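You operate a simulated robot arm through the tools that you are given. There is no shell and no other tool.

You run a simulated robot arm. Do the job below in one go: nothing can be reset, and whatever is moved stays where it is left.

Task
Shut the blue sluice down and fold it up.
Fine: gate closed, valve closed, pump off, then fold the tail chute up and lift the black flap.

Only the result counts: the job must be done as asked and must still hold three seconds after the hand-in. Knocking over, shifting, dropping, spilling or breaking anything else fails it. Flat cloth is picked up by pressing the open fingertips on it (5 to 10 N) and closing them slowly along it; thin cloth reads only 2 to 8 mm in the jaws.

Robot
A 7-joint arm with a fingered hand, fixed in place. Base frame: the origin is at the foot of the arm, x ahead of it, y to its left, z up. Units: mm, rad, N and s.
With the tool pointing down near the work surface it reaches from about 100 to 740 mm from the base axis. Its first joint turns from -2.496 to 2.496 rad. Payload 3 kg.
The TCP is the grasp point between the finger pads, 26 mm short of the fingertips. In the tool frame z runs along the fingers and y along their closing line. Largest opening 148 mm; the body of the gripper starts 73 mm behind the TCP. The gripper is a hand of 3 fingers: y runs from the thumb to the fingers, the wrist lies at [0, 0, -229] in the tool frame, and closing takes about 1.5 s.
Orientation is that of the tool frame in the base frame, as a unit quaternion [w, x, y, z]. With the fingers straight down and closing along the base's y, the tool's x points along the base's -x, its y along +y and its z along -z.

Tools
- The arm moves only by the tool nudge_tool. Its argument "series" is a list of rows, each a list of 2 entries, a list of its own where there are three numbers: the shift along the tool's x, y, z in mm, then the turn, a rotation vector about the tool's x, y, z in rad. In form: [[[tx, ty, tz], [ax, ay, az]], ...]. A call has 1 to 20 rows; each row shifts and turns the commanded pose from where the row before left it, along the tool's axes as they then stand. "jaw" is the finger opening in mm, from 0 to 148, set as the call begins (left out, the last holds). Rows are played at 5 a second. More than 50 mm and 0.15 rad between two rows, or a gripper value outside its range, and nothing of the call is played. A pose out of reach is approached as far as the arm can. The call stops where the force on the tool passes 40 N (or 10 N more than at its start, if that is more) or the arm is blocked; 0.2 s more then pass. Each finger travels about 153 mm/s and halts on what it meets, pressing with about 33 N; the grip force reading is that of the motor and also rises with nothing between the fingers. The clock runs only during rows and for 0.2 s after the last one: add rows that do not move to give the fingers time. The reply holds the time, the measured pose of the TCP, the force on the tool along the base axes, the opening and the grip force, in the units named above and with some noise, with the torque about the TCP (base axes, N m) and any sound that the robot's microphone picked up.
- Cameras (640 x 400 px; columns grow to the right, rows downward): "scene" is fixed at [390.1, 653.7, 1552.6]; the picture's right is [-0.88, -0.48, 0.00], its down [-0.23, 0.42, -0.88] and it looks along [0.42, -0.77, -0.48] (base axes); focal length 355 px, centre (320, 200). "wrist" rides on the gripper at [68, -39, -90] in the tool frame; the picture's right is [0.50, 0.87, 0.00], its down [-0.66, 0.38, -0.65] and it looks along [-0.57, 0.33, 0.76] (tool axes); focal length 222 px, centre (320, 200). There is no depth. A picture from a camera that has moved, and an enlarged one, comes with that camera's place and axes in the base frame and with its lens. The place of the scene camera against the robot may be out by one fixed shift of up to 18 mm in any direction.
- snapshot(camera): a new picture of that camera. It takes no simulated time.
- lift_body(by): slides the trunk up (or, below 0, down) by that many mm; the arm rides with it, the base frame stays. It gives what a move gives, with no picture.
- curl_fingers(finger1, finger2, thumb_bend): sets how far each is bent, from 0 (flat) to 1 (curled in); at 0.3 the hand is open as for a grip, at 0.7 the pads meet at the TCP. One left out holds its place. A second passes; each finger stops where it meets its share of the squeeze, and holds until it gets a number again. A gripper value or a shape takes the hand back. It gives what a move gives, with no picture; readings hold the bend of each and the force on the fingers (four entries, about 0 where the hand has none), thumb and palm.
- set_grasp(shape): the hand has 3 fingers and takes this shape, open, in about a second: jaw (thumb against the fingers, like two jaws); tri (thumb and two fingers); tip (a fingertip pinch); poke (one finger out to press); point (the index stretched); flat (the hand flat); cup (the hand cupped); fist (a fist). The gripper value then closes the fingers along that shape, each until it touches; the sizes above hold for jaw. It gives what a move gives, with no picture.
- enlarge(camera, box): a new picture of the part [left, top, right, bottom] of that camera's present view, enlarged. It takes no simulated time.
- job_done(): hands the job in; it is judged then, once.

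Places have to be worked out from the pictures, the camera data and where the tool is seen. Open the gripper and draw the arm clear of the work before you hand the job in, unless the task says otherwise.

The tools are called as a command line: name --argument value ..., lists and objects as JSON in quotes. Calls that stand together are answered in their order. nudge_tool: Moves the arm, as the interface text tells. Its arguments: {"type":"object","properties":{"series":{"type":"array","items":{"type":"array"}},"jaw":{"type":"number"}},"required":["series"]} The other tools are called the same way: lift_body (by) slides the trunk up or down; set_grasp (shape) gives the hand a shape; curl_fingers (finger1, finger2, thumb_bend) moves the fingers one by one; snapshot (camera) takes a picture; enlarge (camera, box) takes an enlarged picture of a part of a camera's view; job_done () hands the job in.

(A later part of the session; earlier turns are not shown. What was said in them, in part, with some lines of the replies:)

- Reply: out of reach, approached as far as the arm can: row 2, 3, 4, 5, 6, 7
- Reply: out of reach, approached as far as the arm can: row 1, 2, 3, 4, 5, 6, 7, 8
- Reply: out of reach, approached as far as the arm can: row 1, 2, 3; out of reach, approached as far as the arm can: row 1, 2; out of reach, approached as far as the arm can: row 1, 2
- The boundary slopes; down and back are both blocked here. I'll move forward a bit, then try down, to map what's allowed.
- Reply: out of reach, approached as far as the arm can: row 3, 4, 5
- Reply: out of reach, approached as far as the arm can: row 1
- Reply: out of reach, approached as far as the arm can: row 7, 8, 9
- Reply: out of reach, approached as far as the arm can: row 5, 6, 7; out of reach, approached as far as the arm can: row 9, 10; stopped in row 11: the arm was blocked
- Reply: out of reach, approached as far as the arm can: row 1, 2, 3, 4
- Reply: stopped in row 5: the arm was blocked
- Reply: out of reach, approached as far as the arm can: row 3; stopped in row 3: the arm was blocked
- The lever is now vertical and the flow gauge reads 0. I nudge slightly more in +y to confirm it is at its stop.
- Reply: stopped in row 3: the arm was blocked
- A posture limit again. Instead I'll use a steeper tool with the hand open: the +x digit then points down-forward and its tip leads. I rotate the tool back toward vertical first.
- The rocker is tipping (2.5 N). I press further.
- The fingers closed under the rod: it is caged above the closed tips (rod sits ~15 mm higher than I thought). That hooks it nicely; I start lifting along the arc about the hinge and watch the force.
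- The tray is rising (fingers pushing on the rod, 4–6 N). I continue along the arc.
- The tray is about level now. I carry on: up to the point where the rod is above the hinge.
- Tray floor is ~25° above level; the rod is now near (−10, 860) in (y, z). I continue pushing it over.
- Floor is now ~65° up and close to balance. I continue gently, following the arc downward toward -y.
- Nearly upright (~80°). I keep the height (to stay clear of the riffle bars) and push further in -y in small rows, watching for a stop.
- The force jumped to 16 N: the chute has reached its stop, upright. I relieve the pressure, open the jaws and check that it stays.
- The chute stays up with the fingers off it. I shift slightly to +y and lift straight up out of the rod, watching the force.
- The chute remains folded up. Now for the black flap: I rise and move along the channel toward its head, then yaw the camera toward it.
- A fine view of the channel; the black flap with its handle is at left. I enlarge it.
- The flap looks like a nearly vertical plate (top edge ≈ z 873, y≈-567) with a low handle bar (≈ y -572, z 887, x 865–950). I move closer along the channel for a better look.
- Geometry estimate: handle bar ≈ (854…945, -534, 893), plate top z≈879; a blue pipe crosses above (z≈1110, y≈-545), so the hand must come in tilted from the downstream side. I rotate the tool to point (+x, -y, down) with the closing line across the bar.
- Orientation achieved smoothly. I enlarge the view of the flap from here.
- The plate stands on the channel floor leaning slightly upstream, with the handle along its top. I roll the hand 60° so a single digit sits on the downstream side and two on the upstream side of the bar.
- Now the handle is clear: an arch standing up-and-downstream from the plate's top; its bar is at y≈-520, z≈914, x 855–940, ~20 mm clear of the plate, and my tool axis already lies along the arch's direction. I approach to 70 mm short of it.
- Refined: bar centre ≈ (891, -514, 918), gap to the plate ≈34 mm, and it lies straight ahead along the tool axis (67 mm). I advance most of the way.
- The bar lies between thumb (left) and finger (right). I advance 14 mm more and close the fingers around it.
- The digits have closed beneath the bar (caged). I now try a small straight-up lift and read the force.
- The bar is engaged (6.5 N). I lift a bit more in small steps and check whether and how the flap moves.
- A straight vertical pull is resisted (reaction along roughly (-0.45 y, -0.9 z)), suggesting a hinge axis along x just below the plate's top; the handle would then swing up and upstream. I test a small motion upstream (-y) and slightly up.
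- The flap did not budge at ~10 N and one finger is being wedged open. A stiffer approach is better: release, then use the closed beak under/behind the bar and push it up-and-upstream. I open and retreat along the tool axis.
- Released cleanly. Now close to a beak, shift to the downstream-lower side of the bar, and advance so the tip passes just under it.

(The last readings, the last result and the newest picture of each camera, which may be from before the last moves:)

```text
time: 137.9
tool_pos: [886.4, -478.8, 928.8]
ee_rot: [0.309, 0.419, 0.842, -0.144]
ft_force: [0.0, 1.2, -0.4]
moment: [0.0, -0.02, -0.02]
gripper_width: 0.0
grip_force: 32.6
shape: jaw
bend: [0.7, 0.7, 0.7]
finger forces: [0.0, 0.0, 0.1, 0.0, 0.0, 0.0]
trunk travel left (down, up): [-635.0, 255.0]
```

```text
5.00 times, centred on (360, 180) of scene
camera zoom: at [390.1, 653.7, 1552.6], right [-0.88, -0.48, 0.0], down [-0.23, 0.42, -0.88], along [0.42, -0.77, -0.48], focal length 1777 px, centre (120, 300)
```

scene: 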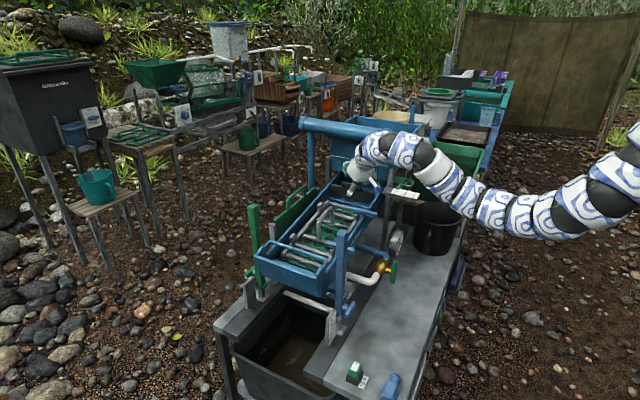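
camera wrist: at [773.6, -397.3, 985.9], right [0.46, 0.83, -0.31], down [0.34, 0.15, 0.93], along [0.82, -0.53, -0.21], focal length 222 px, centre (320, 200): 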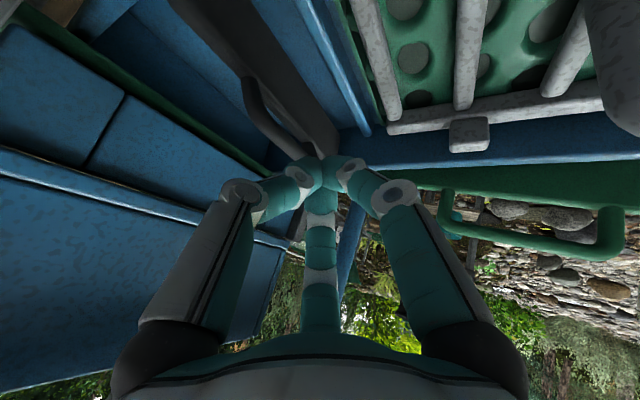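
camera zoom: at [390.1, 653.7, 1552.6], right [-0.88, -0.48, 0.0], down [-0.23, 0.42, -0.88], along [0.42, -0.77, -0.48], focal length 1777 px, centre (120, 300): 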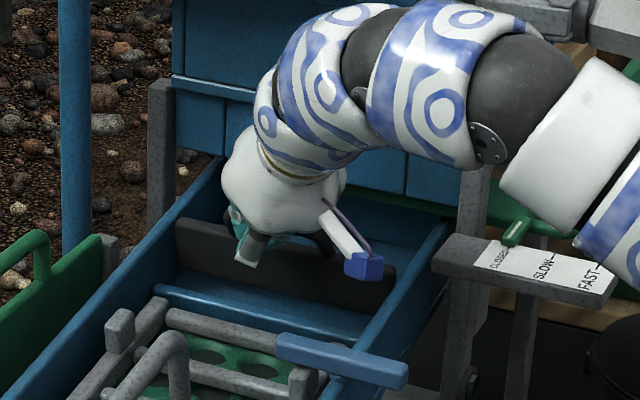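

Aligned as planned: the bar is ~22 mm to the upstream side of the beak axis, level with the tip. I advance 13 mm more and then push up-and-upstream.

nudge_tool --series '[[[0, 0, 7], [0, 0, 0]], [[0, 0, 7], [0, 0, 0]], [[-4.3, -2.5, 0], [0, 0, 0]], [[-4.3, -2.5, 0], [0, 0, 0]], [[0, 0, 0], [0, 0, 0]]]'

enlarge --camera "wrist" --box '[200, 20, 420, 220]'

enlarge --camera "scene" --box '[310, 140, 410, 220]'

```text
time: 139.1
tool_pos: [892.5, -490.4, 926.0]
ee_rot: [0.31, 0.418, 0.842, -0.143]
ft_force: [-6.0, 27.7, -3.6]
moment: [0.12, 0.01, -0.37]
gripper_width: 0.0
grip_force: 33.3
shape: jaw
bend: [0.7, 0.7, 0.7]
finger forces: [0.0, 0.1, 0.1, 0.1, 19.4, 0.0]
trunk travel left (down, up): [-635.0, 255.0]
```

```text
2.00 times, centred on (310, 120) of wrist
camera zoom: at [795.1, -428.2, 950.5], right [0.46, 0.84, -0.3], down [0.34, 0.15, 0.93], along [0.82, -0.53, -0.21], focal length 444 px, centre (340, 360)
```

zoom: 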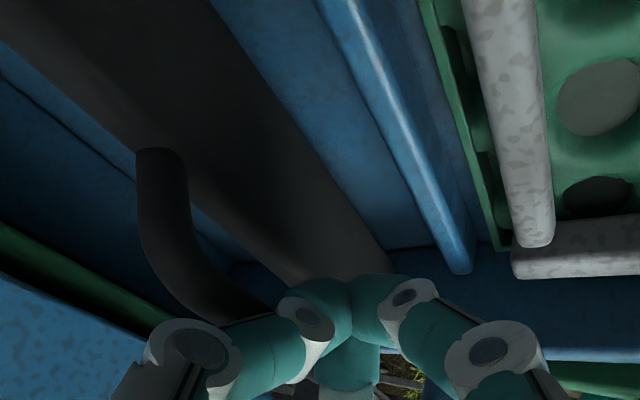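

```text
5.00 times, centred on (360, 180) of scene
camera zoom: at [390.1, 653.7, 1552.6], right [-0.88, -0.48, 0.0], down [-0.23, 0.42, -0.88], along [0.42, -0.77, -0.48], focal length 1777 px, centre (120, 300)
```

zoom: 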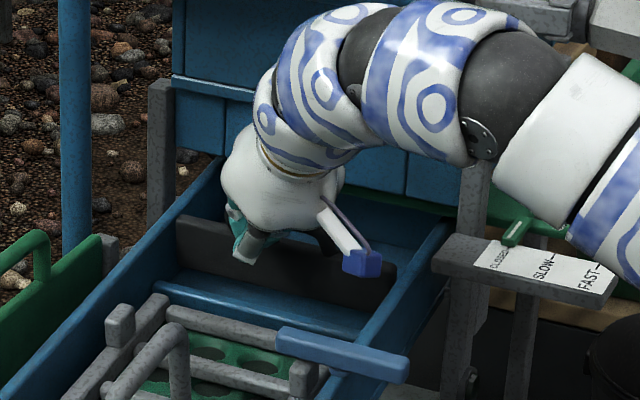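

Pushing upstream is blocked rigidly (28 N, no motion). So the flap must move another way (up/downstream). I back off and re-cage the bar to test pulling up/downstream.

nudge_tool --series '[[[8.6, 5.0, 0], [0, 0, 0]], [[4.3, 2.5, 0], [0, 0, 0]], [[0, 0, -15], [0, 0, 0]], [[0, 0, -20], [0, 0, 0]], [[0, 0, -20], [0, 0, 0]], [[0, 0, 0], [0, 0, 0]]]'

nudge_tool --series '[[[-8.3, -4.8, 0], [0, 0, 0]], [[-8.3, -4.8, 0], [0, 0, 0]], [[-8.3, -4.8, 0], [0, 0, 0]], [[0, 0, 0], [0, 0, 0]], [[0, 0, 0], [0, 0, 0]], [[0, 0, 0], [0, 0, 0]]]' --jaw 64

snapshot --camera "wrist"

enlarge --camera "wrist" --box '[220, 20, 400, 190]'

```text
time: 140.5
tool_pos: [869.0, -453.6, 959.1]
ee_rot: [0.31, 0.419, 0.841, -0.144]
ft_force: [0.1, 0.1, 0.3]
moment: [-0.05, 0.01, 0.02]
gripper_width: 0.0
grip_force: 33.0
shape: jaw
bend: [0.7, 0.7, 0.7]
finger forces: [0.0, 0.0, 0.0, 0.1, 0.0, 0.0]
trunk travel left (down, up): [-635.0, 255.0]
```

```text
time: 141.9
tool_pos: [868.9, -478.5, 975.7]
ee_rot: [0.309, 0.42, 0.841, -0.144]
ft_force: [-0.1, 0.5, 1.0]
moment: [0.01, -0.01, -0.01]
gripper_width: 63.5
grip_force: 0.0
shape: jaw
bend: [0.77, 0.77, 0.7]
finger forces: [0.0, 0.0, 0.0, 0.1, 0.0, 0.0]
trunk travel left (down, up): [-635.0, 255.0]
```

```text
taken
camera wrist: at [772.3, -415.8, 1000.8], right [0.46, 0.83, -0.31], down [0.34, 0.15, 0.93], along [0.82, -0.53, -0.21], focal length 222 px, centre (320, 200)
```

wrist: 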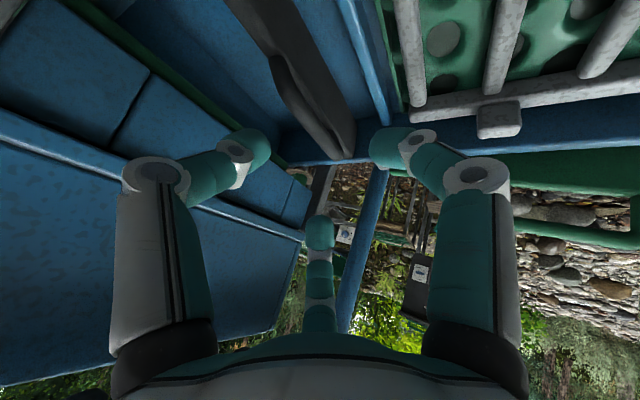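

```text
2.35 times, centred on (310, 105) of wrist
camera zoom: at [772.3, -415.8, 1000.8], right [0.46, 0.83, -0.31], down [0.34, 0.15, 0.93], along [0.82, -0.53, -0.21], focal length 523 px, centre (344, 424)
```

zoom: 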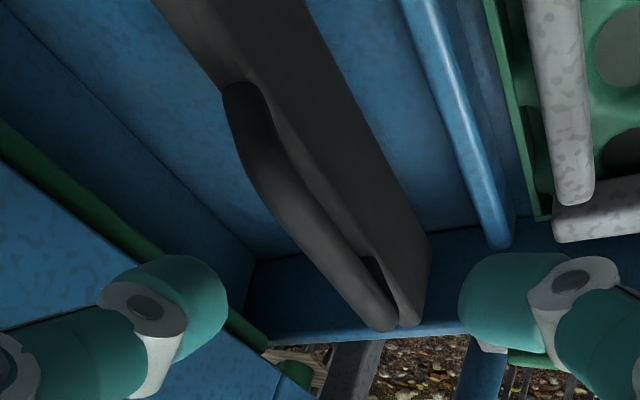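

The flap is unchanged. I re-cage the bar the same way as before, then pull back along the tool axis (up and downstream), where the cage is strongest.

nudge_tool --series '[[[3, -2.4, 16], [0, 0, 0]], [[3, -2.4, 16], [0, 0, 0]], [[0, 0, 12], [0, 0, 0]], [[0, 0, 12], [0, 0, 0]], [[0, 0, 12], [0, 0, 0]], [[0, 0, 0], [0, 0, 0]]]'

nudge_tool --series '[[[0, 0, 0], [0, 0, 0]], [[0, 0, 0], [0, 0, 0]], [[0, 0, 0], [0, 0, 0]], [[0, 0, 0], [0, 0, 0]], [[0, 0, 0], [0, 0, 0]]]' --jaw 0

enlarge --camera "wrist" --box '[200, 20, 420, 220]'

```text
time: 143.3
tool_pos: [890.2, -512.8, 918.8]
ee_rot: [0.31, 0.419, 0.841, -0.144]
ft_force: [0.1, 0.2, -1.0]
moment: [0.01, 0.01, 0.0]
gripper_width: 63.5
grip_force: 0.1
shape: jaw
bend: [0.77, 0.77, 0.7]
finger forces: [0.0, 0.1, 0.1, 0.0, 0.0, 0.0]
trunk travel left (down, up): [-635.0, 255.0]
```

```text
time: 144.5
tool_pos: [890.7, -512.4, 918.9]
ee_rot: [0.309, 0.42, 0.841, -0.145]
ft_force: [-1.1, -0.3, -0.7]
moment: [0.0, -0.02, -0.03]
gripper_width: 0.0
grip_force: 33.3
shape: jaw
bend: [0.7, 0.73, 0.69]
finger forces: [0.0, 0.0, 0.0, 0.1, 1.6, 0.0]
trunk travel left (down, up): [-635.0, 255.0]
```

```text
2.00 times, centred on (310, 120) of wrist
camera zoom: at [793.2, -449.7, 944.0], right [0.46, 0.83, -0.31], down [0.34, 0.15, 0.93], along [0.82, -0.53, -0.21], focal length 444 px, centre (340, 360)
```

zoom: 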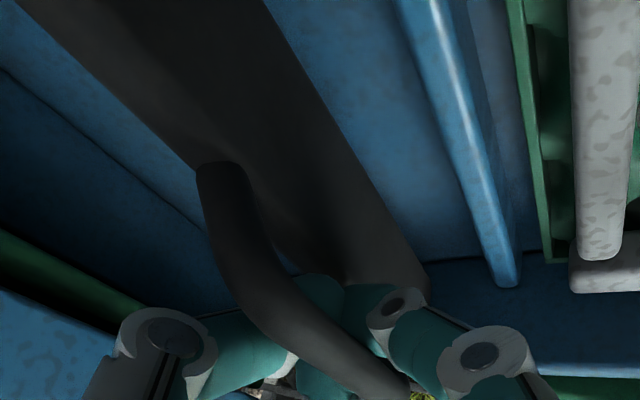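

Caged with all three tips closed under the bar. I pull along -z of the tool (up + downstream) in 4 mm steps.

nudge_tool --series '[[[0, 0, -4], [0, 0, 0]], [[0, 0, -4], [0, 0, 0]], [[0, 0, -4], [0, 0, 0]], [[0, 0, -4], [0, 0, 0]], [[0, 0, 0], [0, 0, 0]]]'

enlarge --camera "wrist" --box '[200, 20, 420, 220]'

enlarge --camera "scene" --box '[310, 140, 410, 220]'

```text
time: 145.3
tool_pos: [884.8, -510.4, 921.4]
ee_rot: [0.306, 0.421, 0.841, -0.145]
ft_force: [18.5, -17.4, -20.7]
moment: [-0.06, 0.06, 0.1]
gripper_width: 0.0
grip_force: 32.9
shape: jaw
bend: [0.7, 0.73, 0.71]
finger forces: [40.4, 0.1, 0.0, 0.1, 9.5, 0.1]
trunk travel left (down, up): [-635.0, 255.0]
stopped in row 4: the force on the tool passed its limit at 43 N (the readings are from after the stop); the commanded pose is now the measured one
```

```text
2.00 times, centred on (310, 120) of wrist
camera zoom: at [788.9, -447.5, 947.5], right [0.46, 0.83, -0.31], down [0.34, 0.15, 0.93], along [0.82, -0.53, -0.22], focal length 444 px, centre (340, 360)
```

zoom: 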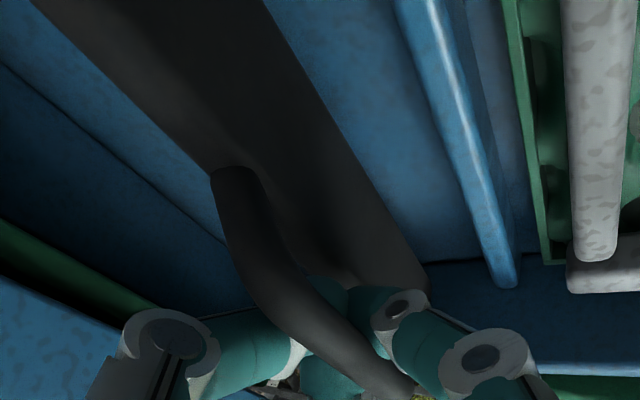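

```text
5.00 times, centred on (360, 180) of scene
camera zoom: at [390.1, 653.7, 1552.6], right [-0.88, -0.48, 0.0], down [-0.23, 0.42, -0.88], along [0.42, -0.77, -0.48], focal length 1777 px, centre (120, 300)
```

zoom: 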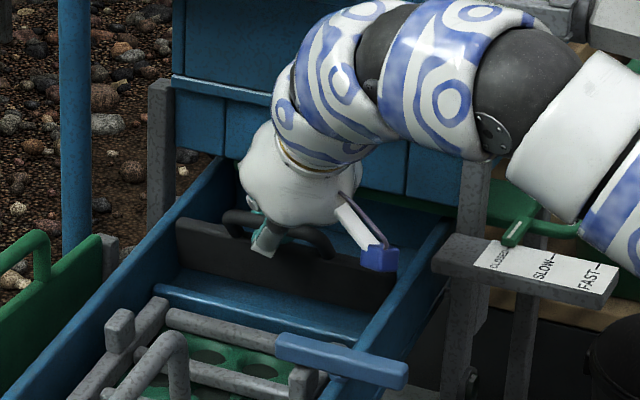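

Along the legs' direction it is rigid too (43 N stop) – so the hinge is at the plate's top edge and only the tangential way downstream-and-down remains. I relax, then push the bar downstream-down in small steps.

nudge_tool --series '[[[0, 0, 5], [0, 0, 0]], [[0, 0, 4], [0, 0, 0]], [[0, 0, 0], [0, 0, 0]]]'

nudge_tool --series '[[[3.5, 2.0, 0], [0, 0, 0]], [[3.5, 2.0, 0], [0, 0, 0]], [[3.5, 2.0, 0], [0, 0, 0]], [[0, 0, 0], [0, 0, 0]]]'

enlarge --camera "wrist" --box '[200, 20, 420, 220]'

enlarge --camera "scene" --box '[310, 140, 410, 220]'

```text
time: 146.1
tool_pos: [887.2, -511.4, 920.5]
ee_rot: [0.308, 0.42, 0.841, -0.144]
ft_force: [-0.6, -3.2, -3.3]
moment: [-0.02, 0.09, 0.04]
gripper_width: 0.0
grip_force: 32.7
shape: jaw
bend: [0.7, 0.73, 0.71]
finger forces: [0.0, 0.0, 0.0, 0.1, 4.4, 0.1]
trunk travel left (down, up): [-635.0, 255.0]
```

```text
time: 147.1
tool_pos: [887.3, -503.6, 912.0]
ee_rot: [0.308, 0.421, 0.841, -0.144]
ft_force: [-0.4, -8.1, -2.5]
moment: [-0.06, 0.16, 0.03]
gripper_width: 0.0
grip_force: 33.5
shape: jaw
bend: [0.7, 0.73, 0.71]
finger forces: [0.1, 0.1, 0.0, 0.0, 5.2, 0.0]
trunk travel left (down, up): [-635.0, 255.0]
```

```text
2.00 times, centred on (310, 120) of wrist
camera zoom: at [790.6, -440.3, 937.6], right [0.46, 0.83, -0.31], down [0.34, 0.15, 0.93], along [0.82, -0.53, -0.21], focal length 444 px, centre (340, 360)
```

zoom: 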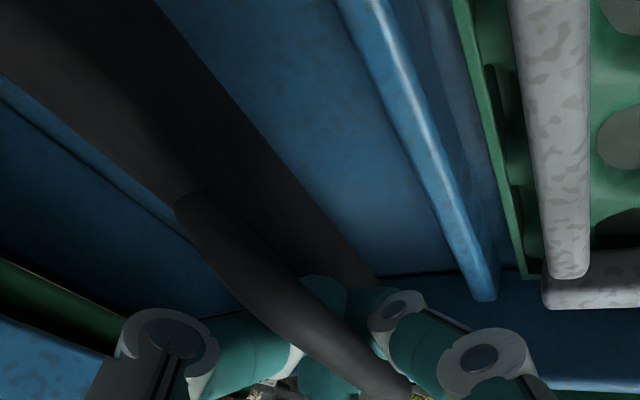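

```text
5.00 times, centred on (360, 180) of scene
camera zoom: at [390.1, 653.7, 1552.6], right [-0.88, -0.48, 0.0], down [-0.23, 0.42, -0.88], along [0.42, -0.77, -0.48], focal length 1777 px, centre (120, 300)
```

zoom: 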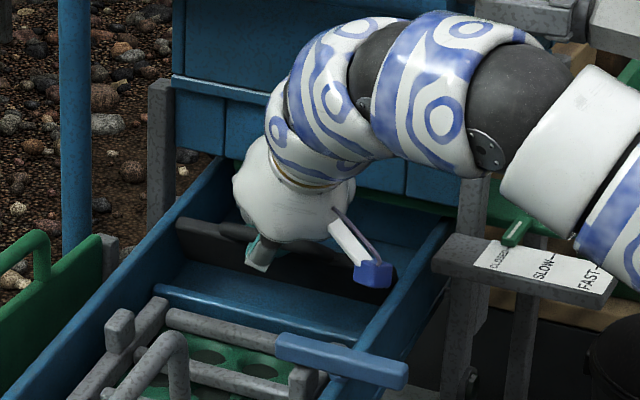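

It moves: the handle goes down-and-downstream and the plate's lower edge swings up. I follow the arc about the hinge (≈ y -538, z 885).

nudge_tool --series '[[[3.3, 0.86, 2.03], [0, 0, 0]], [[3.3, 0.86, 2.03], [0, 0, 0]], [[3.3, 0.86, 2.03], [0, 0, 0]], [[0, 0, 0], [0, 0, 0]]]'

enlarge --camera "wrist" --box '[200, 20, 420, 220]'

enlarge --camera "scene" --box '[310, 140, 410, 220]'

```text
time: 148.1
tool_pos: [887.8, -498.5, 900.2]
ee_rot: [0.309, 0.419, 0.841, -0.144]
ft_force: [-0.6, -10.7, -0.9]
moment: [-0.09, 0.15, 0.05]
gripper_width: 0.0
grip_force: 32.8
shape: jaw
bend: [0.7, 0.73, 0.71]
finger forces: [0.0, 0.0, 0.0, 0.1, 5.3, 0.0]
trunk travel left (down, up): [-635.0, 255.0]
```

```text
2.00 times, centred on (310, 120) of wrist
camera zoom: at [790.6, -435.1, 927.0], right [0.46, 0.83, -0.31], down [0.34, 0.15, 0.93], along [0.82, -0.53, -0.21], focal length 444 px, centre (340, 360)
```

zoom: 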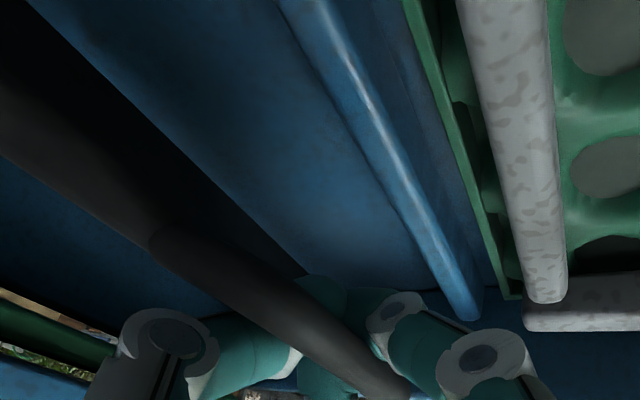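

```text
5.00 times, centred on (360, 180) of scene
camera zoom: at [390.1, 653.7, 1552.6], right [-0.88, -0.48, 0.0], down [-0.23, 0.42, -0.88], along [0.42, -0.77, -0.48], focal length 1777 px, centre (120, 300)
```

zoom: 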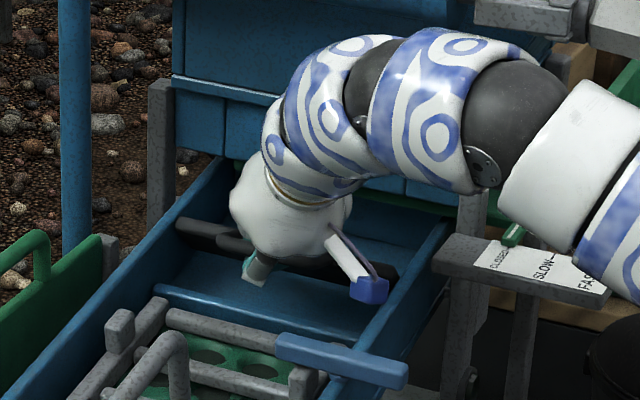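

The flap keeps turning (≈40° so far, ~11 N). I continue along the arc in small steps.

nudge_tool --series '[[[2.55, 0.33, 2.2], [0, 0, 0]], [[2.55, 0.33, 2.2], [0, 0, 0]], [[2.55, 0.33, 2.2], [0, 0, 0]], [[0, 0, 0], [0, 0, 0]]]'

snapshot --camera "wrist"

enlarge --camera "scene" --box '[310, 140, 410, 220]'

```text
time: 149.1
tool_pos: [885.7, -496.3, 892.6]
ee_rot: [0.309, 0.419, 0.841, -0.144]
ft_force: [3.7, -12.1, 3.4]
moment: [-0.11, 0.29, 0.05]
gripper_width: 0.2
grip_force: 32.9
shape: jaw
bend: [0.7, 0.73, 0.71]
finger forces: [0.0, 0.0, 0.0, 0.1, 11.7, 0.0]
trunk travel left (down, up): [-635.0, 255.0]
```

```text
taken
camera wrist: at [790.2, -432.9, 918.0], right [0.46, 0.83, -0.31], down [0.34, 0.15, 0.93], along [0.82, -0.53, -0.21], focal length 222 px, centre (320, 200)
```

wrist: 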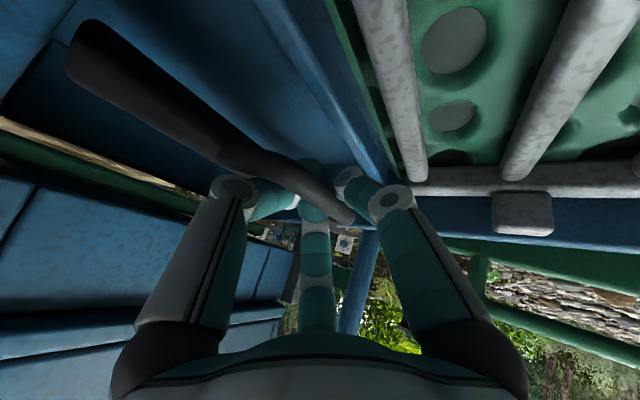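

```text
5.00 times, centred on (360, 180) of scene
camera zoom: at [390.1, 653.7, 1552.6], right [-0.88, -0.48, 0.0], down [-0.23, 0.42, -0.88], along [0.42, -0.77, -0.48], focal length 1777 px, centre (120, 300)
```

zoom: 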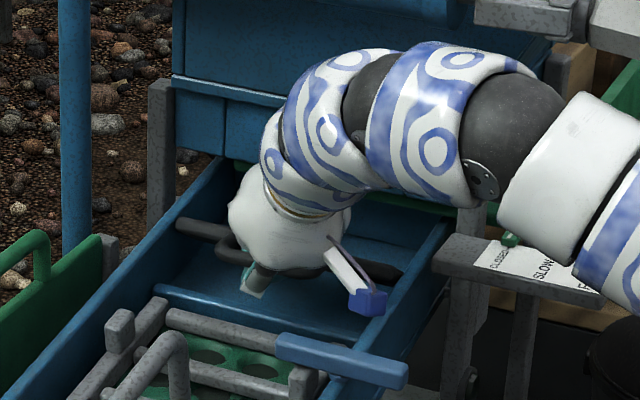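

nudge_tool --series '[[[2.25, -0.07, 2.68], [0, 0, 0]], [[2.25, -0.07, 2.68], [0, 0, 0]], [[2.25, -0.07, 2.68], [0, 0, 0]], [[0, 0, 0], [0, 0, 0]]]'

snapshot --camera "wrist"

enlarge --camera "scene" --box '[310, 140, 410, 220]'

```text
time: 150.1
tool_pos: [887.4, -494.6, 886.0]
ee_rot: [0.311, 0.419, 0.841, -0.145]
ft_force: [12.0, -10.9, 28.5]
moment: [-0.94, 2.14, -0.48]
gripper_width: 0.0
grip_force: 32.8
shape: jaw
bend: [0.7, 0.73, 0.7]
finger forces: [57.4, 0.1, 0.0, 0.0, 63.2, 0.0]
trunk travel left (down, up): [-635.0, 255.0]
```

```text
taken
camera wrist: at [790.3, -432.4, 910.0], right [0.46, 0.83, -0.31], down [0.34, 0.16, 0.93], along [0.82, -0.53, -0.21], focal length 222 px, centre (320, 200)
```

wrist: 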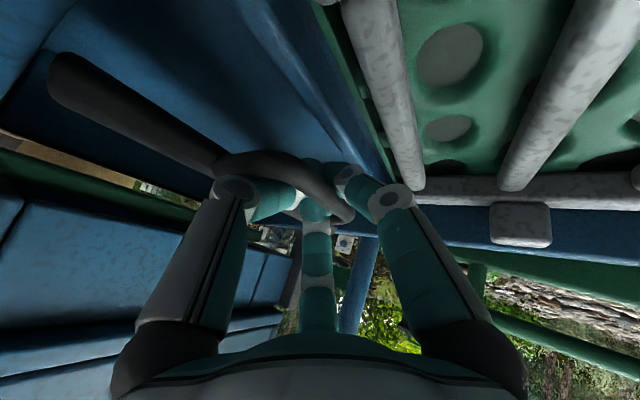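

```text
5.00 times, centred on (360, 180) of scene
camera zoom: at [390.1, 653.7, 1552.6], right [-0.88, -0.48, 0.0], down [-0.23, 0.42, -0.88], along [0.42, -0.77, -0.48], focal length 1777 px, centre (120, 300)
```

zoom: 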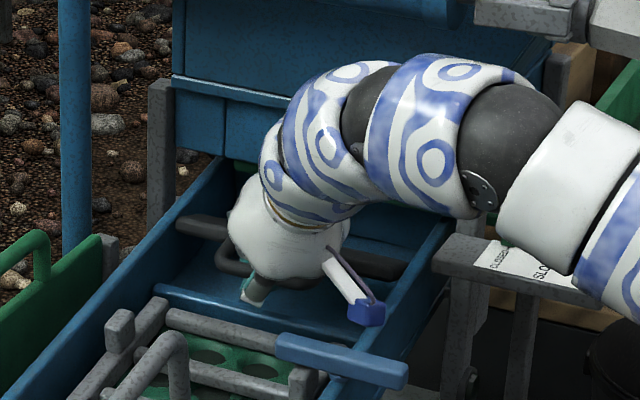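

Forces jumped (28 N, fingers squeezing the bar) – either the end stop or wedging. I back off a few mm upward to relieve it.

nudge_tool --series '[[[-1.9, 0.06, -2.3], [0, 0, 0]], [[0, 0, 0], [0, 0, 0]], [[0, 0, 0], [0, 0, 0]]]'

enlarge --camera "wrist" --box '[30, 20, 370, 240]'

enlarge --camera "scene" --box '[330, 160, 400, 210]'

```text
time: 150.9
tool_pos: [886.9, -495.7, 885.0]
ee_rot: [0.309, 0.42, 0.841, -0.144]
ft_force: [17.4, -13.0, 21.2]
moment: [-0.73, 1.74, -0.25]
gripper_width: 0.0
grip_force: 33.0
shape: jaw
bend: [0.7, 0.73, 0.7]
finger forces: [55.4, 0.0, 0.1, 0.1, 56.5, 0.1]
trunk travel left (down, up): [-635.0, 255.0]
```

```text
1.82 times, centred on (200, 130) of wrist
camera zoom: at [790.2, -432.5, 910.6], right [0.46, 0.83, -0.31], down [0.34, 0.15, 0.93], along [0.82, -0.53, -0.21], focal length 404 px, centre (538, 327)
```

zoom: 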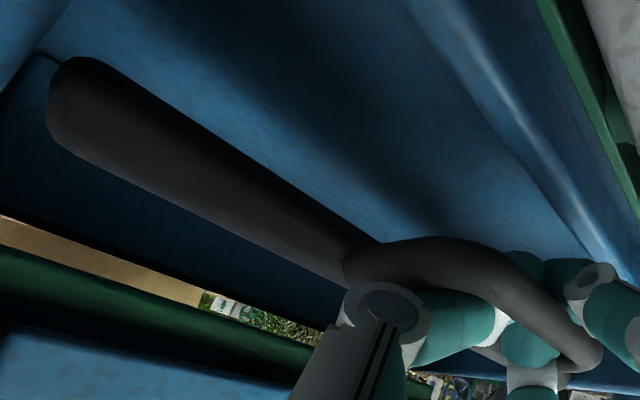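

```text
8.00 times, centred on (365, 185) of scene
camera zoom: at [390.1, 653.7, 1552.6], right [-0.88, -0.48, 0.0], down [-0.23, 0.42, -0.88], along [0.42, -0.77, -0.48], focal length 2843 px, centre (-40, 320)
```

zoom: 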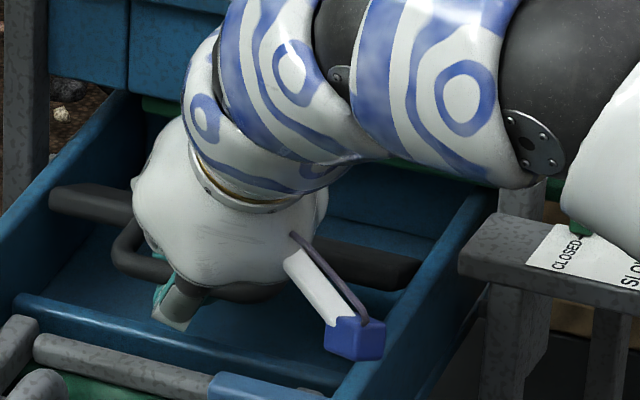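

The plate is now ~68° turned (seen edge-on), handle pointing downstream. I open the jaws moderately to see whether the flap stays where it is.

nudge_tool --series '[[[0, 0, 0], [0, 0, 0]], [[0, 0, 0], [0, 0, 0]], [[0, 0, 0], [0, 0, 0]], [[0, 0, 0], [0, 0, 0]]]' --jaw 50

enlarge --camera "wrist" --box '[30, 20, 370, 240]'

enlarge --camera "scene" --box '[330, 160, 400, 210]'

```text
time: 151.4
tool_pos: [891.8, -490.1, 888.1]
ee_rot: [0.313, 0.417, 0.842, -0.141]
ft_force: [13.1, 3.0, 7.2]
moment: [-0.11, 0.25, 0.22]
gripper_width: 43.3
grip_force: 0.1
shape: jaw
bend: [0.77, 0.78, 0.7]
finger forces: [0.1, 2.0, 0.1, 0.1, 14.7, 0.1]
trunk travel left (down, up): [-635.0, 255.0]
stopped in row 2: the force on the tool passed its limit at 43 N (the readings are from after the stop); the commanded pose is now the measured one
```

```text
1.82 times, centred on (200, 130) of wrist
camera zoom: at [793.6, -427.6, 912.8], right [0.46, 0.84, -0.3], down [0.33, 0.16, 0.93], along [0.83, -0.52, -0.2], focal length 404 px, centre (538, 327)
```

zoom: 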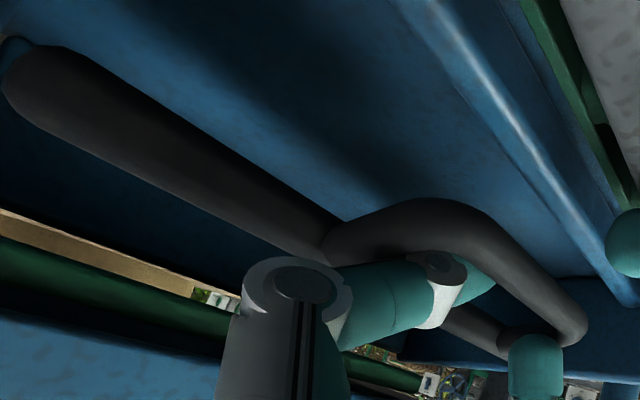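

```text
8.00 times, centred on (365, 185) of scene
camera zoom: at [390.1, 653.7, 1552.6], right [-0.88, -0.48, 0.0], down [-0.23, 0.42, -0.88], along [0.42, -0.77, -0.48], focal length 2843 px, centre (-40, 320)
```

zoom: 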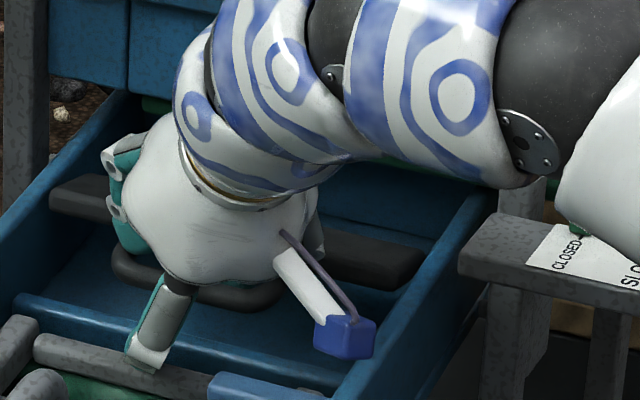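

The thumb is pressing on the near leg of the handle. I shift +x a few mm to free it, then back out along the tool axis.

nudge_tool --series '[[[-2.3, 4.0, 2.0], [0, 0, 0]], [[-2.3, 4.0, 2.0], [0, 0, 0]], [[0, 0, 0], [0, 0, 0]]]'

enlarge --camera "wrist" --box '[130, 20, 470, 240]'

```text
time: 152.2
tool_pos: [896.9, -493.0, 888.4]
ee_rot: [0.311, 0.419, 0.841, -0.143]
ft_force: [-5.0, 11.4, 18.2]
moment: [-0.28, -0.11, -0.12]
gripper_width: 48.1
grip_force: 0.1
shape: jaw
bend: [0.77, 0.81, 0.7]
finger forces: [0.0, 15.2, 0.0, 0.0, 6.0, 0.0]
trunk travel left (down, up): [-635.0, 255.0]
```

```text
1.82 times, centred on (300, 130) of wrist
camera zoom: at [800.3, -429.7, 913.2], right [0.46, 0.83, -0.3], down [0.33, 0.15, 0.93], along [0.82, -0.53, -0.21], focal length 404 px, centre (356, 327)
```

zoom: 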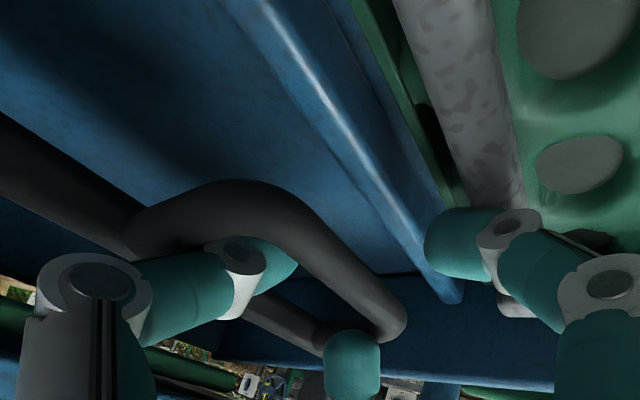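

nudge_tool --series '[[[1.8, -3.2, -5], [0, 0, 0]], [[0, 0, -6], [0, 0, 0]], [[0, 0, 0], [0, 0, 0]]]'

enlarge --camera "wrist" --box '[130, 20, 470, 240]'

```text
time: 153.0
tool_pos: [891.4, -488.3, 892.5]
ee_rot: [0.31, 0.419, 0.841, -0.142]
ft_force: [4.2, 1.7, 1.7]
moment: [-0.03, 0.05, -0.01]
gripper_width: 47.6
grip_force: 0.0
shape: jaw
bend: [0.77, 0.77, 0.7]
finger forces: [0.1, 0.1, 0.1, 0.1, 3.9, 0.1]
trunk travel left (down, up): [-635.0, 255.0]
```

```text
1.82 times, centred on (300, 130) of wrist
camera zoom: at [794.1, -426.1, 917.6], right [0.46, 0.83, -0.3], down [0.34, 0.15, 0.93], along [0.82, -0.53, -0.21], focal length 404 px, centre (356, 327)
```

zoom: 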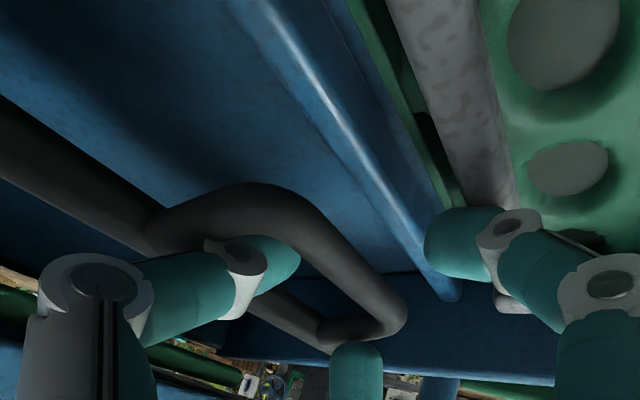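

Forces are low and the flap stays put. I continue backing out along the tool axis.

nudge_tool --series '[[[0, 0, -8], [0, 0, 0]], [[0, 0, -10], [0, 0, 0]], [[0, 0, -12], [0, 0, 0]], [[0, 0, -15], [0, 0, 0]], [[0, 0, -15], [0, 0, 0]], [[0, 0, 0], [0, 0, 0]]]'

snapshot --camera "wrist"

enlarge --camera "scene" --box '[310, 140, 410, 220]'

```text
time: 154.4
tool_pos: [868.1, -458.9, 938.6]
ee_rot: [0.311, 0.419, 0.841, -0.143]
ft_force: [0.9, -0.1, 0.4]
moment: [0.02, 0.0, 0.02]
gripper_width: 49.7
grip_force: 0.0
shape: jaw
bend: [0.77, 0.77, 0.7]
finger forces: [0.0, 0.0, 0.1, 0.0, 0.0, 0.0]
trunk travel left (down, up): [-635.0, 255.0]
```

```text
taken
camera wrist: at [770.1, -395.4, 964.3], right [0.46, 0.83, -0.3], down [0.34, 0.15, 0.93], along [0.82, -0.53, -0.21], focal length 222 px, centre (320, 200)
```

wrist: 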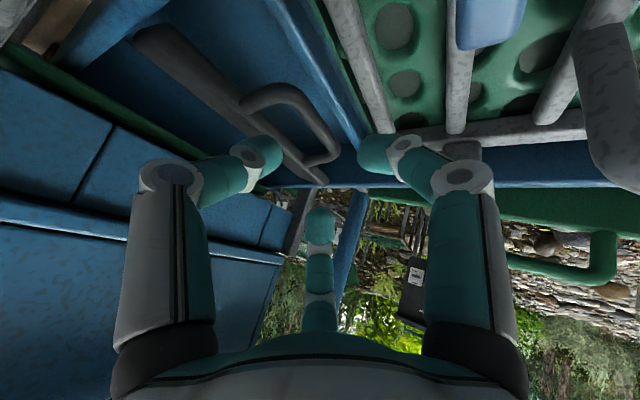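

```text
5.00 times, centred on (360, 180) of scene
camera zoom: at [390.1, 653.7, 1552.6], right [-0.88, -0.48, 0.0], down [-0.23, 0.42, -0.88], along [0.42, -0.77, -0.48], focal length 1777 px, centre (120, 300)
```

zoom: 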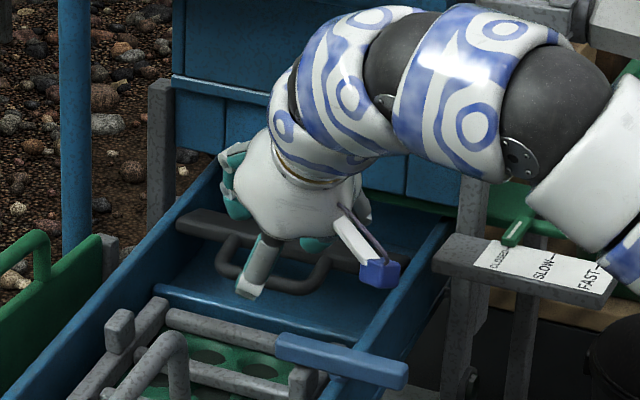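

The flap stays where I left it. I zoom in to judge its angle and see whether it can go further.

enlarge --camera "wrist" --box '[110, 10, 370, 200]'

enlarge --camera "scene" --box '[330, 165, 400, 210]'

```text
2.11 times, centred on (240, 105) of wrist
camera zoom: at [770.1, -395.4, 964.3], right [0.46, 0.83, -0.3], down [0.34, 0.15, 0.93], along [0.82, -0.53, -0.21], focal length 468 px, centre (488, 400)
```

zoom: 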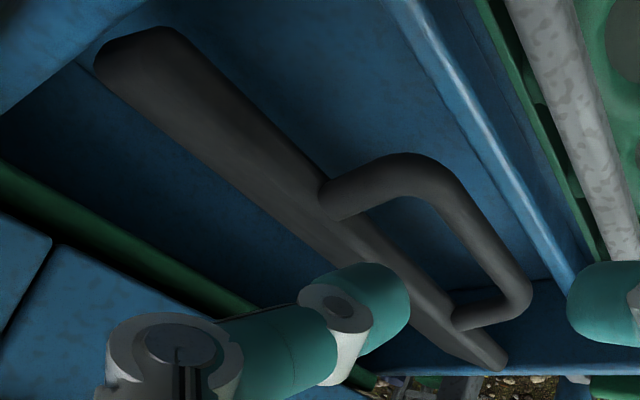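

```text
8.89 times, centred on (365, 188) of scene
camera zoom: at [390.1, 653.7, 1552.6], right [-0.88, -0.48, 0.0], down [-0.23, 0.42, -0.88], along [0.42, -0.77, -0.48], focal length 3158 px, centre (-80, 311)
```

zoom: 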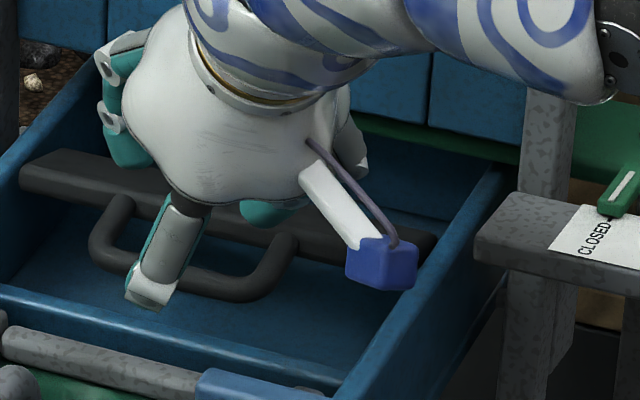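

Handle is now ~10° below horizontal (65° turned). I close to a beak and press the bar further down along the tool axis to see if the flap can travel more.

nudge_tool --series '[[[0, 0, 0], [0, 0, 0]], [[0, 0, 0], [0, 0, 0]], [[0, 0, 0], [0, 0, 0]], [[4.5, -2.75, 12.2], [0, 0, 0]], [[4.5, -2.75, 12.2], [0, 0, 0]], [[0, 0, 0], [0, 0, 0]]]' --jaw 0

enlarge --camera "wrist" --box '[200, 20, 420, 220]'

```text
time: 155.8
tool_pos: [869.0, -468.9, 915.3]
ee_rot: [0.31, 0.419, 0.842, -0.142]
ft_force: [0.2, 0.0, -0.5]
moment: [-0.01, 0.0, 0.01]
gripper_width: 0.1
grip_force: 33.3
shape: jaw
bend: [0.7, 0.7, 0.7]
finger forces: [0.1, 0.1, 0.0, 0.0, 0.1, 0.0]
trunk travel left (down, up): [-635.0, 255.0]
```

```text
2.00 times, centred on (310, 120) of wrist
camera zoom: at [771.5, -405.8, 939.2], right [0.46, 0.83, -0.3], down [0.34, 0.15, 0.93], along [0.82, -0.53, -0.21], focal length 444 px, centre (340, 360)
```

zoom: 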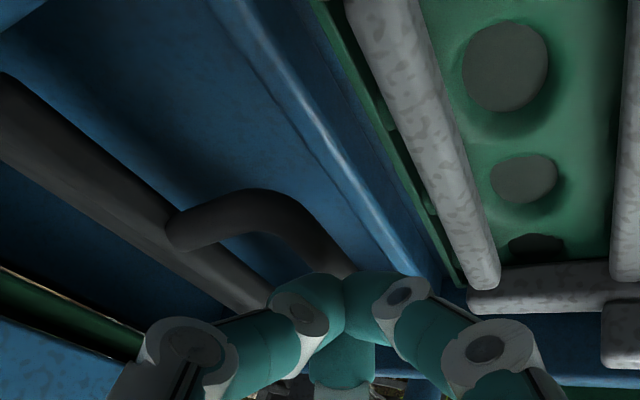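

nudge_tool --series '[[[0, 0, 6], [0, 0, 0]], [[0, 0, 6], [0, 0, 0]], [[0, 0, 6], [0, 0, 0]], [[0, 0, 4], [0, 0, 0]], [[0, 0, 0], [0, 0, 0]]]'

enlarge --camera "wrist" --box '[200, 20, 420, 220]'

```text
time: 157.0
tool_pos: [875.4, -477.8, 902.5]
ee_rot: [0.313, 0.418, 0.841, -0.143]
ft_force: [-12.3, 16.9, 26.9]
moment: [0.03, 0.08, -0.03]
gripper_width: 0.0
grip_force: 32.7
shape: jaw
bend: [0.7, 0.7, 0.7]
finger forces: [0.0, 0.0, 0.0, 0.0, 77.3, 0.0]
trunk travel left (down, up): [-635.0, 255.0]
```

```text
2.00 times, centred on (310, 120) of wrist
camera zoom: at [778.6, -415.0, 926.8], right [0.46, 0.84, -0.3], down [0.33, 0.16, 0.93], along [0.82, -0.53, -0.2], focal length 444 px, centre (340, 360)
```

zoom: 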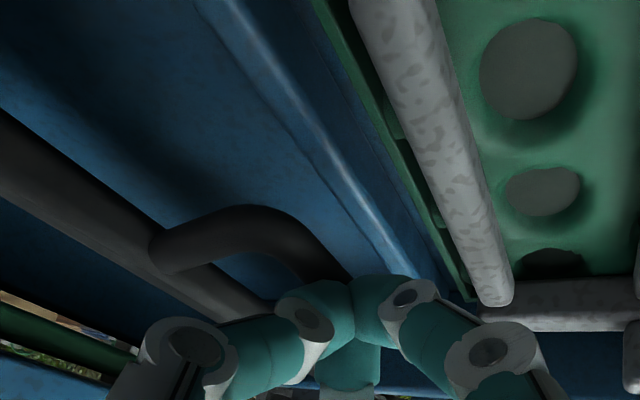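

The bar is at a hard end stop (34 N, no motion), so the flap is at its other end position – fully lifted. I back away along the tool axis.

nudge_tool --series '[[[0, 0, -8], [0, 0, 0]], [[0, 0, -15], [0, 0, 0]], [[0, 0, -20], [0, 0, 0]], [[0, 0, -20], [0, 0, 0]], [[0, 0, -20], [0, 0, 0]], [[0, 0, -20], [0, 0, 0]], [[0, 0, 0], [0, 0, 0]]]'

snapshot --camera "wrist"

snapshot --camera "scene"

```text
time: 158.6
tool_pos: [835.6, -429.0, 977.2]
ee_rot: [0.311, 0.418, 0.842, -0.142]
ft_force: [-0.1, -0.1, 0.0]
moment: [-0.02, 0.0, 0.0]
gripper_width: 0.0
grip_force: 32.8
shape: jaw
bend: [0.7, 0.7, 0.7]
finger forces: [0.1, 0.0, 0.0, 0.1, 0.0, 0.0]
trunk travel left (down, up): [-635.0, 255.0]
```

```text
taken
camera wrist: at [738.4, -365.8, 1002.7], right [0.46, 0.83, -0.3], down [0.34, 0.15, 0.93], along [0.82, -0.53, -0.21], focal length 222 px, centre (320, 200)
```

wrist: 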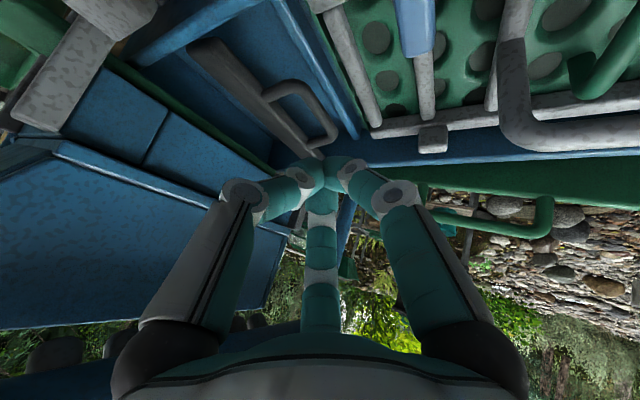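

```text
taken
```

scene: 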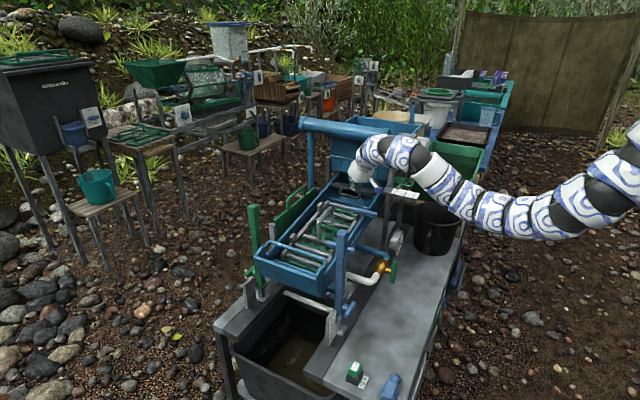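

enlarge --camera "wrist" --box '[170, 20, 350, 180]'

enlarge --camera "scene" --box '[300, 165, 400, 230]'

```text
2.50 times, centred on (260, 100) of wrist
camera zoom: at [738.4, -365.8, 1002.7], right [0.46, 0.83, -0.3], down [0.34, 0.15, 0.93], along [0.82, -0.53, -0.21], focal length 555 px, centre (470, 450)
```

zoom: 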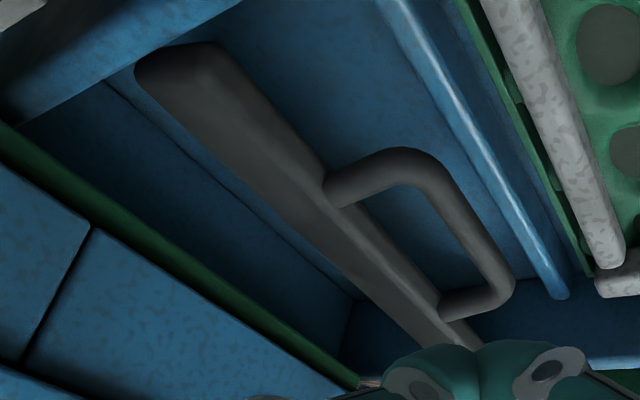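

```text
6.15 times, centred on (350, 198) of scene
camera zoom: at [390.1, 653.7, 1552.6], right [-0.88, -0.48, 0.0], down [-0.23, 0.42, -0.88], along [0.42, -0.77, -0.48], focal length 2187 px, centre (135, 215)
```

zoom: 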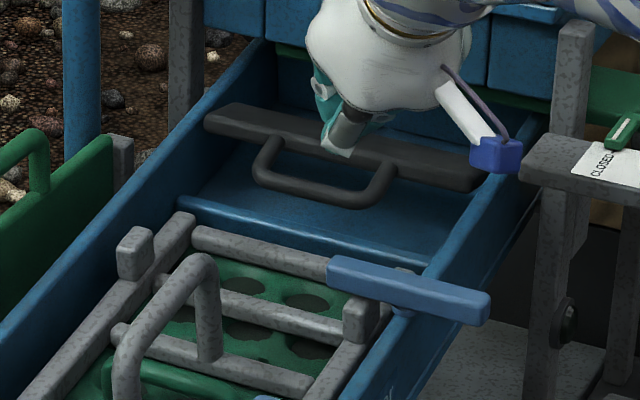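

The flap plate now lies nearly level at the top of the channel, off the floor: lifted, and it holds. I retract the arm toward the robot, clear of the work.

nudge_tool --series '[[[15.6, -10.7, -18.8], [0, 0, 0]], [[15.6, -10.7, -18.8], [0, 0, 0]], [[15.6, -10.7, -18.8], [0, 0, 0]], [[15.6, -10.7, -18.8], [0, 0, 0]], [[15.6, -10.7, -18.8], [0, 0, 0]], [[15.6, -10.7, -18.8], [0, 0, 0]], [[15.6, -10.7, -18.8], [0, 0, 0]], [[0, 0, 0], [0, 0, 0]]]'

snapshot --camera "scene"

snapshot --camera "wrist"

```text
time: 160.4
tool_pos: [684.8, -355.1, 992.0]
ee_rot: [0.312, 0.418, 0.842, -0.139]
ft_force: [0.3, 0.3, -0.1]
moment: [-0.01, 0.01, -0.03]
gripper_width: 0.1
grip_force: 33.3
shape: jaw
bend: [0.7, 0.7, 0.7]
finger forces: [0.1, 0.0, 0.1, 0.0, 0.1, 0.0]
out of reach, approached as far as the arm can: row 6, 7
trunk travel left (down, up): [-635.0, 255.0]
```

```text
taken
```

scene: 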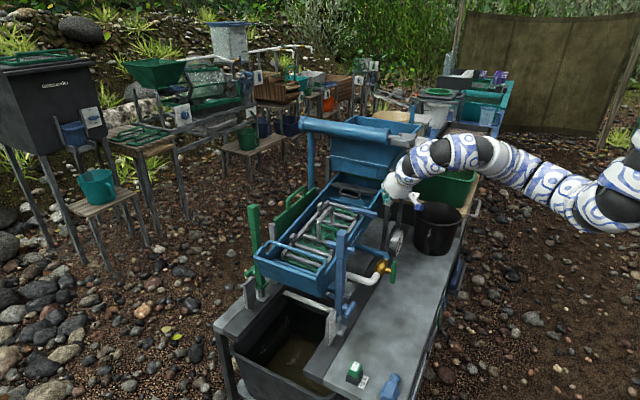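

```text
taken
camera wrist: at [587.6, -292.7, 1016.7], right [0.46, 0.84, -0.3], down [0.33, 0.15, 0.93], along [0.83, -0.52, -0.21], focal length 222 px, centre (320, 200)
```

wrist: 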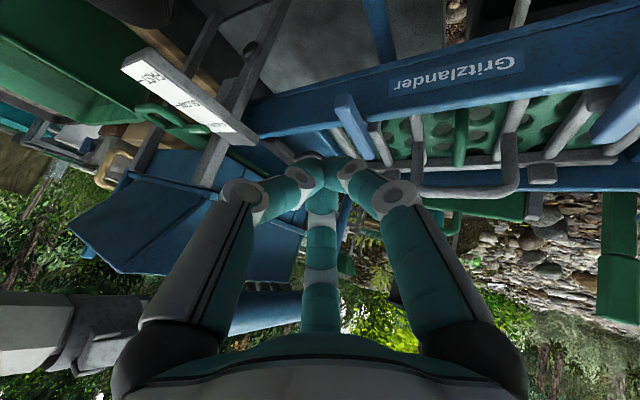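

I raise the trunk so that the hand is well clear above the work, and open the gripper, then verify every item.

lift_body --by 220

nudge_tool --series '[[[0, 0, 0], [0, 0, 0]], [[0, 0, 0], [0, 0, 0]], [[0, 0, 0], [0, 0, 0]], [[0, 0, 0], [0, 0, 0]], [[0, 0, 0], [0, 0, 0]], [[0, 0, 0], [0, 0, 0]]]' --jaw 148

snapshot --camera "scene"

enlarge --camera "scene" --box '[300, 150, 440, 240]'

enlarge --camera "scene" --box '[220, 220, 420, 350]'

enlarge --camera "scene" --box '[390, 175, 420, 195]'

enlarge --camera "scene" --box '[400, 200, 500, 320]'

```text
time: 162.7
tool_pos: [684.8, -354.2, 1210.7]
ee_rot: [0.311, 0.418, 0.842, -0.14]
ft_force: [-0.4, -0.3, 0.2]
moment: [-0.01, 0.0, 0.0]
gripper_width: 0.0
grip_force: 32.8
shape: jaw
bend: [0.7, 0.7, 0.7]
finger forces: [0.0, 0.0, 0.0, 0.0, 0.1, 0.1]
trunk travel left (down, up): [-855.0, 35.0]
```

```text
time: 164.1
tool_pos: [685.9, -355.4, 1211.0]
ee_rot: [0.312, 0.418, 0.842, -0.139]
ft_force: [-0.9, 0.0, 0.0]
moment: [-0.02, 0.0, 0.0]
gripper_width: 147.5
grip_force: 0.1
shape: jaw
bend: [0.3, 0.3, 0.3]
finger forces: [0.0, 0.0, 0.0, 0.0, 0.1, 0.0]
trunk travel left (down, up): [-855.0, 35.0]
```

```text
taken
```

scene: 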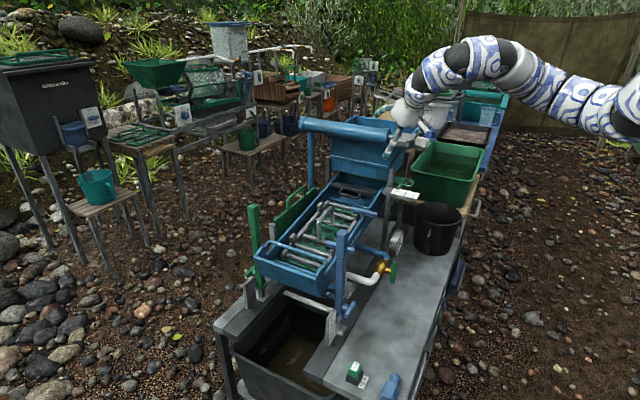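

```text
4.44 times, centred on (370, 195) of scene
camera zoom: at [390.1, 653.7, 1552.6], right [-0.88, -0.48, 0.0], down [-0.23, 0.42, -0.88], along [0.42, -0.77, -0.48], focal length 1579 px, centre (98, 222)
```

zoom: 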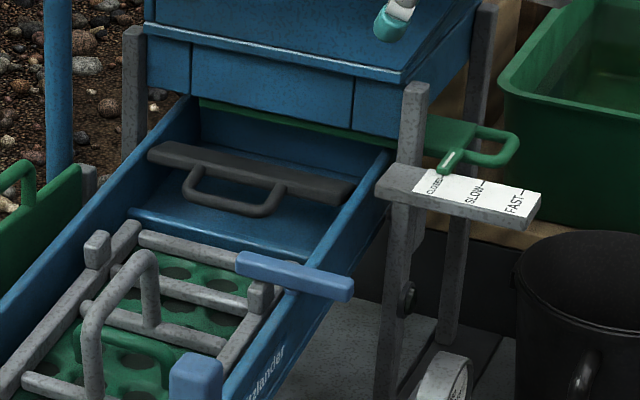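

```text
3.08 times, centred on (320, 285) of scene
camera zoom: at [390.1, 653.7, 1552.6], right [-0.88, -0.48, 0.0], down [-0.23, 0.42, -0.88], along [0.42, -0.77, -0.48], focal length 1093 px, centre (320, -62)
```

zoom: 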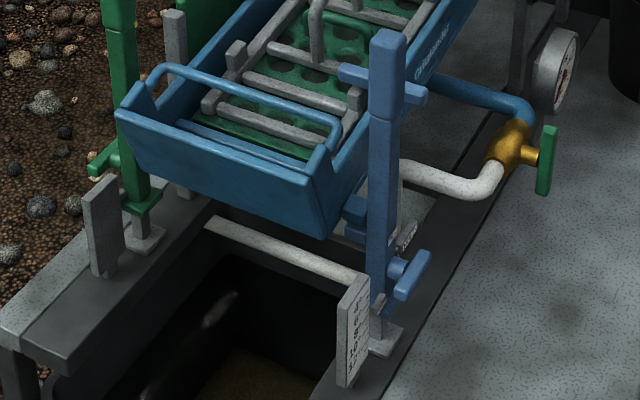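

```text
16.00 times, centred on (405, 185) of scene
camera zoom: at [390.1, 653.7, 1552.6], right [-0.88, -0.48, 0.0], down [-0.23, 0.42, -0.88], along [0.42, -0.77, -0.48], focal length 5685 px, centre (-1040, 440)
```

zoom: 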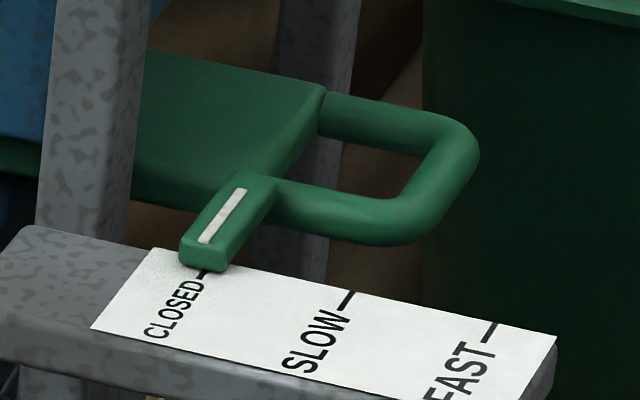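

```text
3.33 times, centred on (450, 260) of scene
camera zoom: at [390.1, 653.7, 1552.6], right [-0.88, -0.48, 0.0], down [-0.23, 0.42, -0.88], along [0.42, -0.77, -0.48], focal length 1184 px, centre (-113, 0)
```

zoom: 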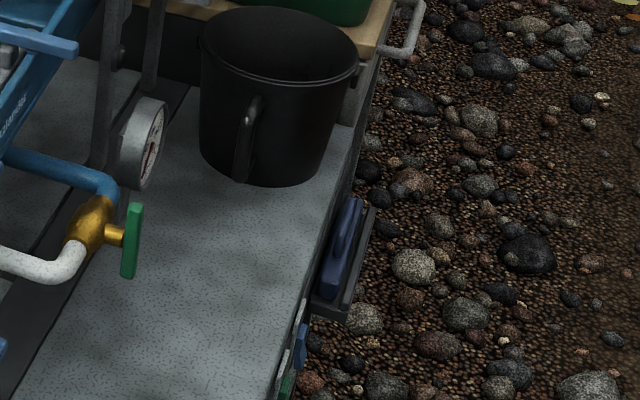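

Everything checks out: gate pointer on CLOSED at its stop, valve lever across the pipe with the flow gauge at 0, pump rocker on OFF (voltmeter rose to 12.7 V), tail chute upright at its stop, black flap swung up at its stop and holding. The hand is open and clear, nothing else has moved, so I hand the job in.

job_done

```text
The job is handed in.
```

I've shut the blue sluice down and folded it up, in the order you asked, and handed the job in. I haven't been told the result.

- **Gate:** I pushed the slide to its stop. The pointer is on CLOSED.
- **Valve:** The green lever is now across the pipe and against its stop. The flow gauge reads 0 and the channel has drained.
- **Pump:** The rocker is on OFF. The voltmeter rose from 12.4 V to 12.7 V when I switched it.
- **Tail chute:** I lifted it by its rod to its upper stop, and it stayed upright after I let go.
- **Black flap:** It hinges at its top edge, so I lifted it by pressing the handle down and downstream. It is now nearly level and clear of the channel floor. It sits at the other end stop from where it started, and it stayed there after I let go.

The flap is the one I'm least sure of. I took that end stop as "lifted" because the flap would not move the other way.

The hand is open and raised clear of the work. I saw nothing else moved or knocked over in the last pictures.
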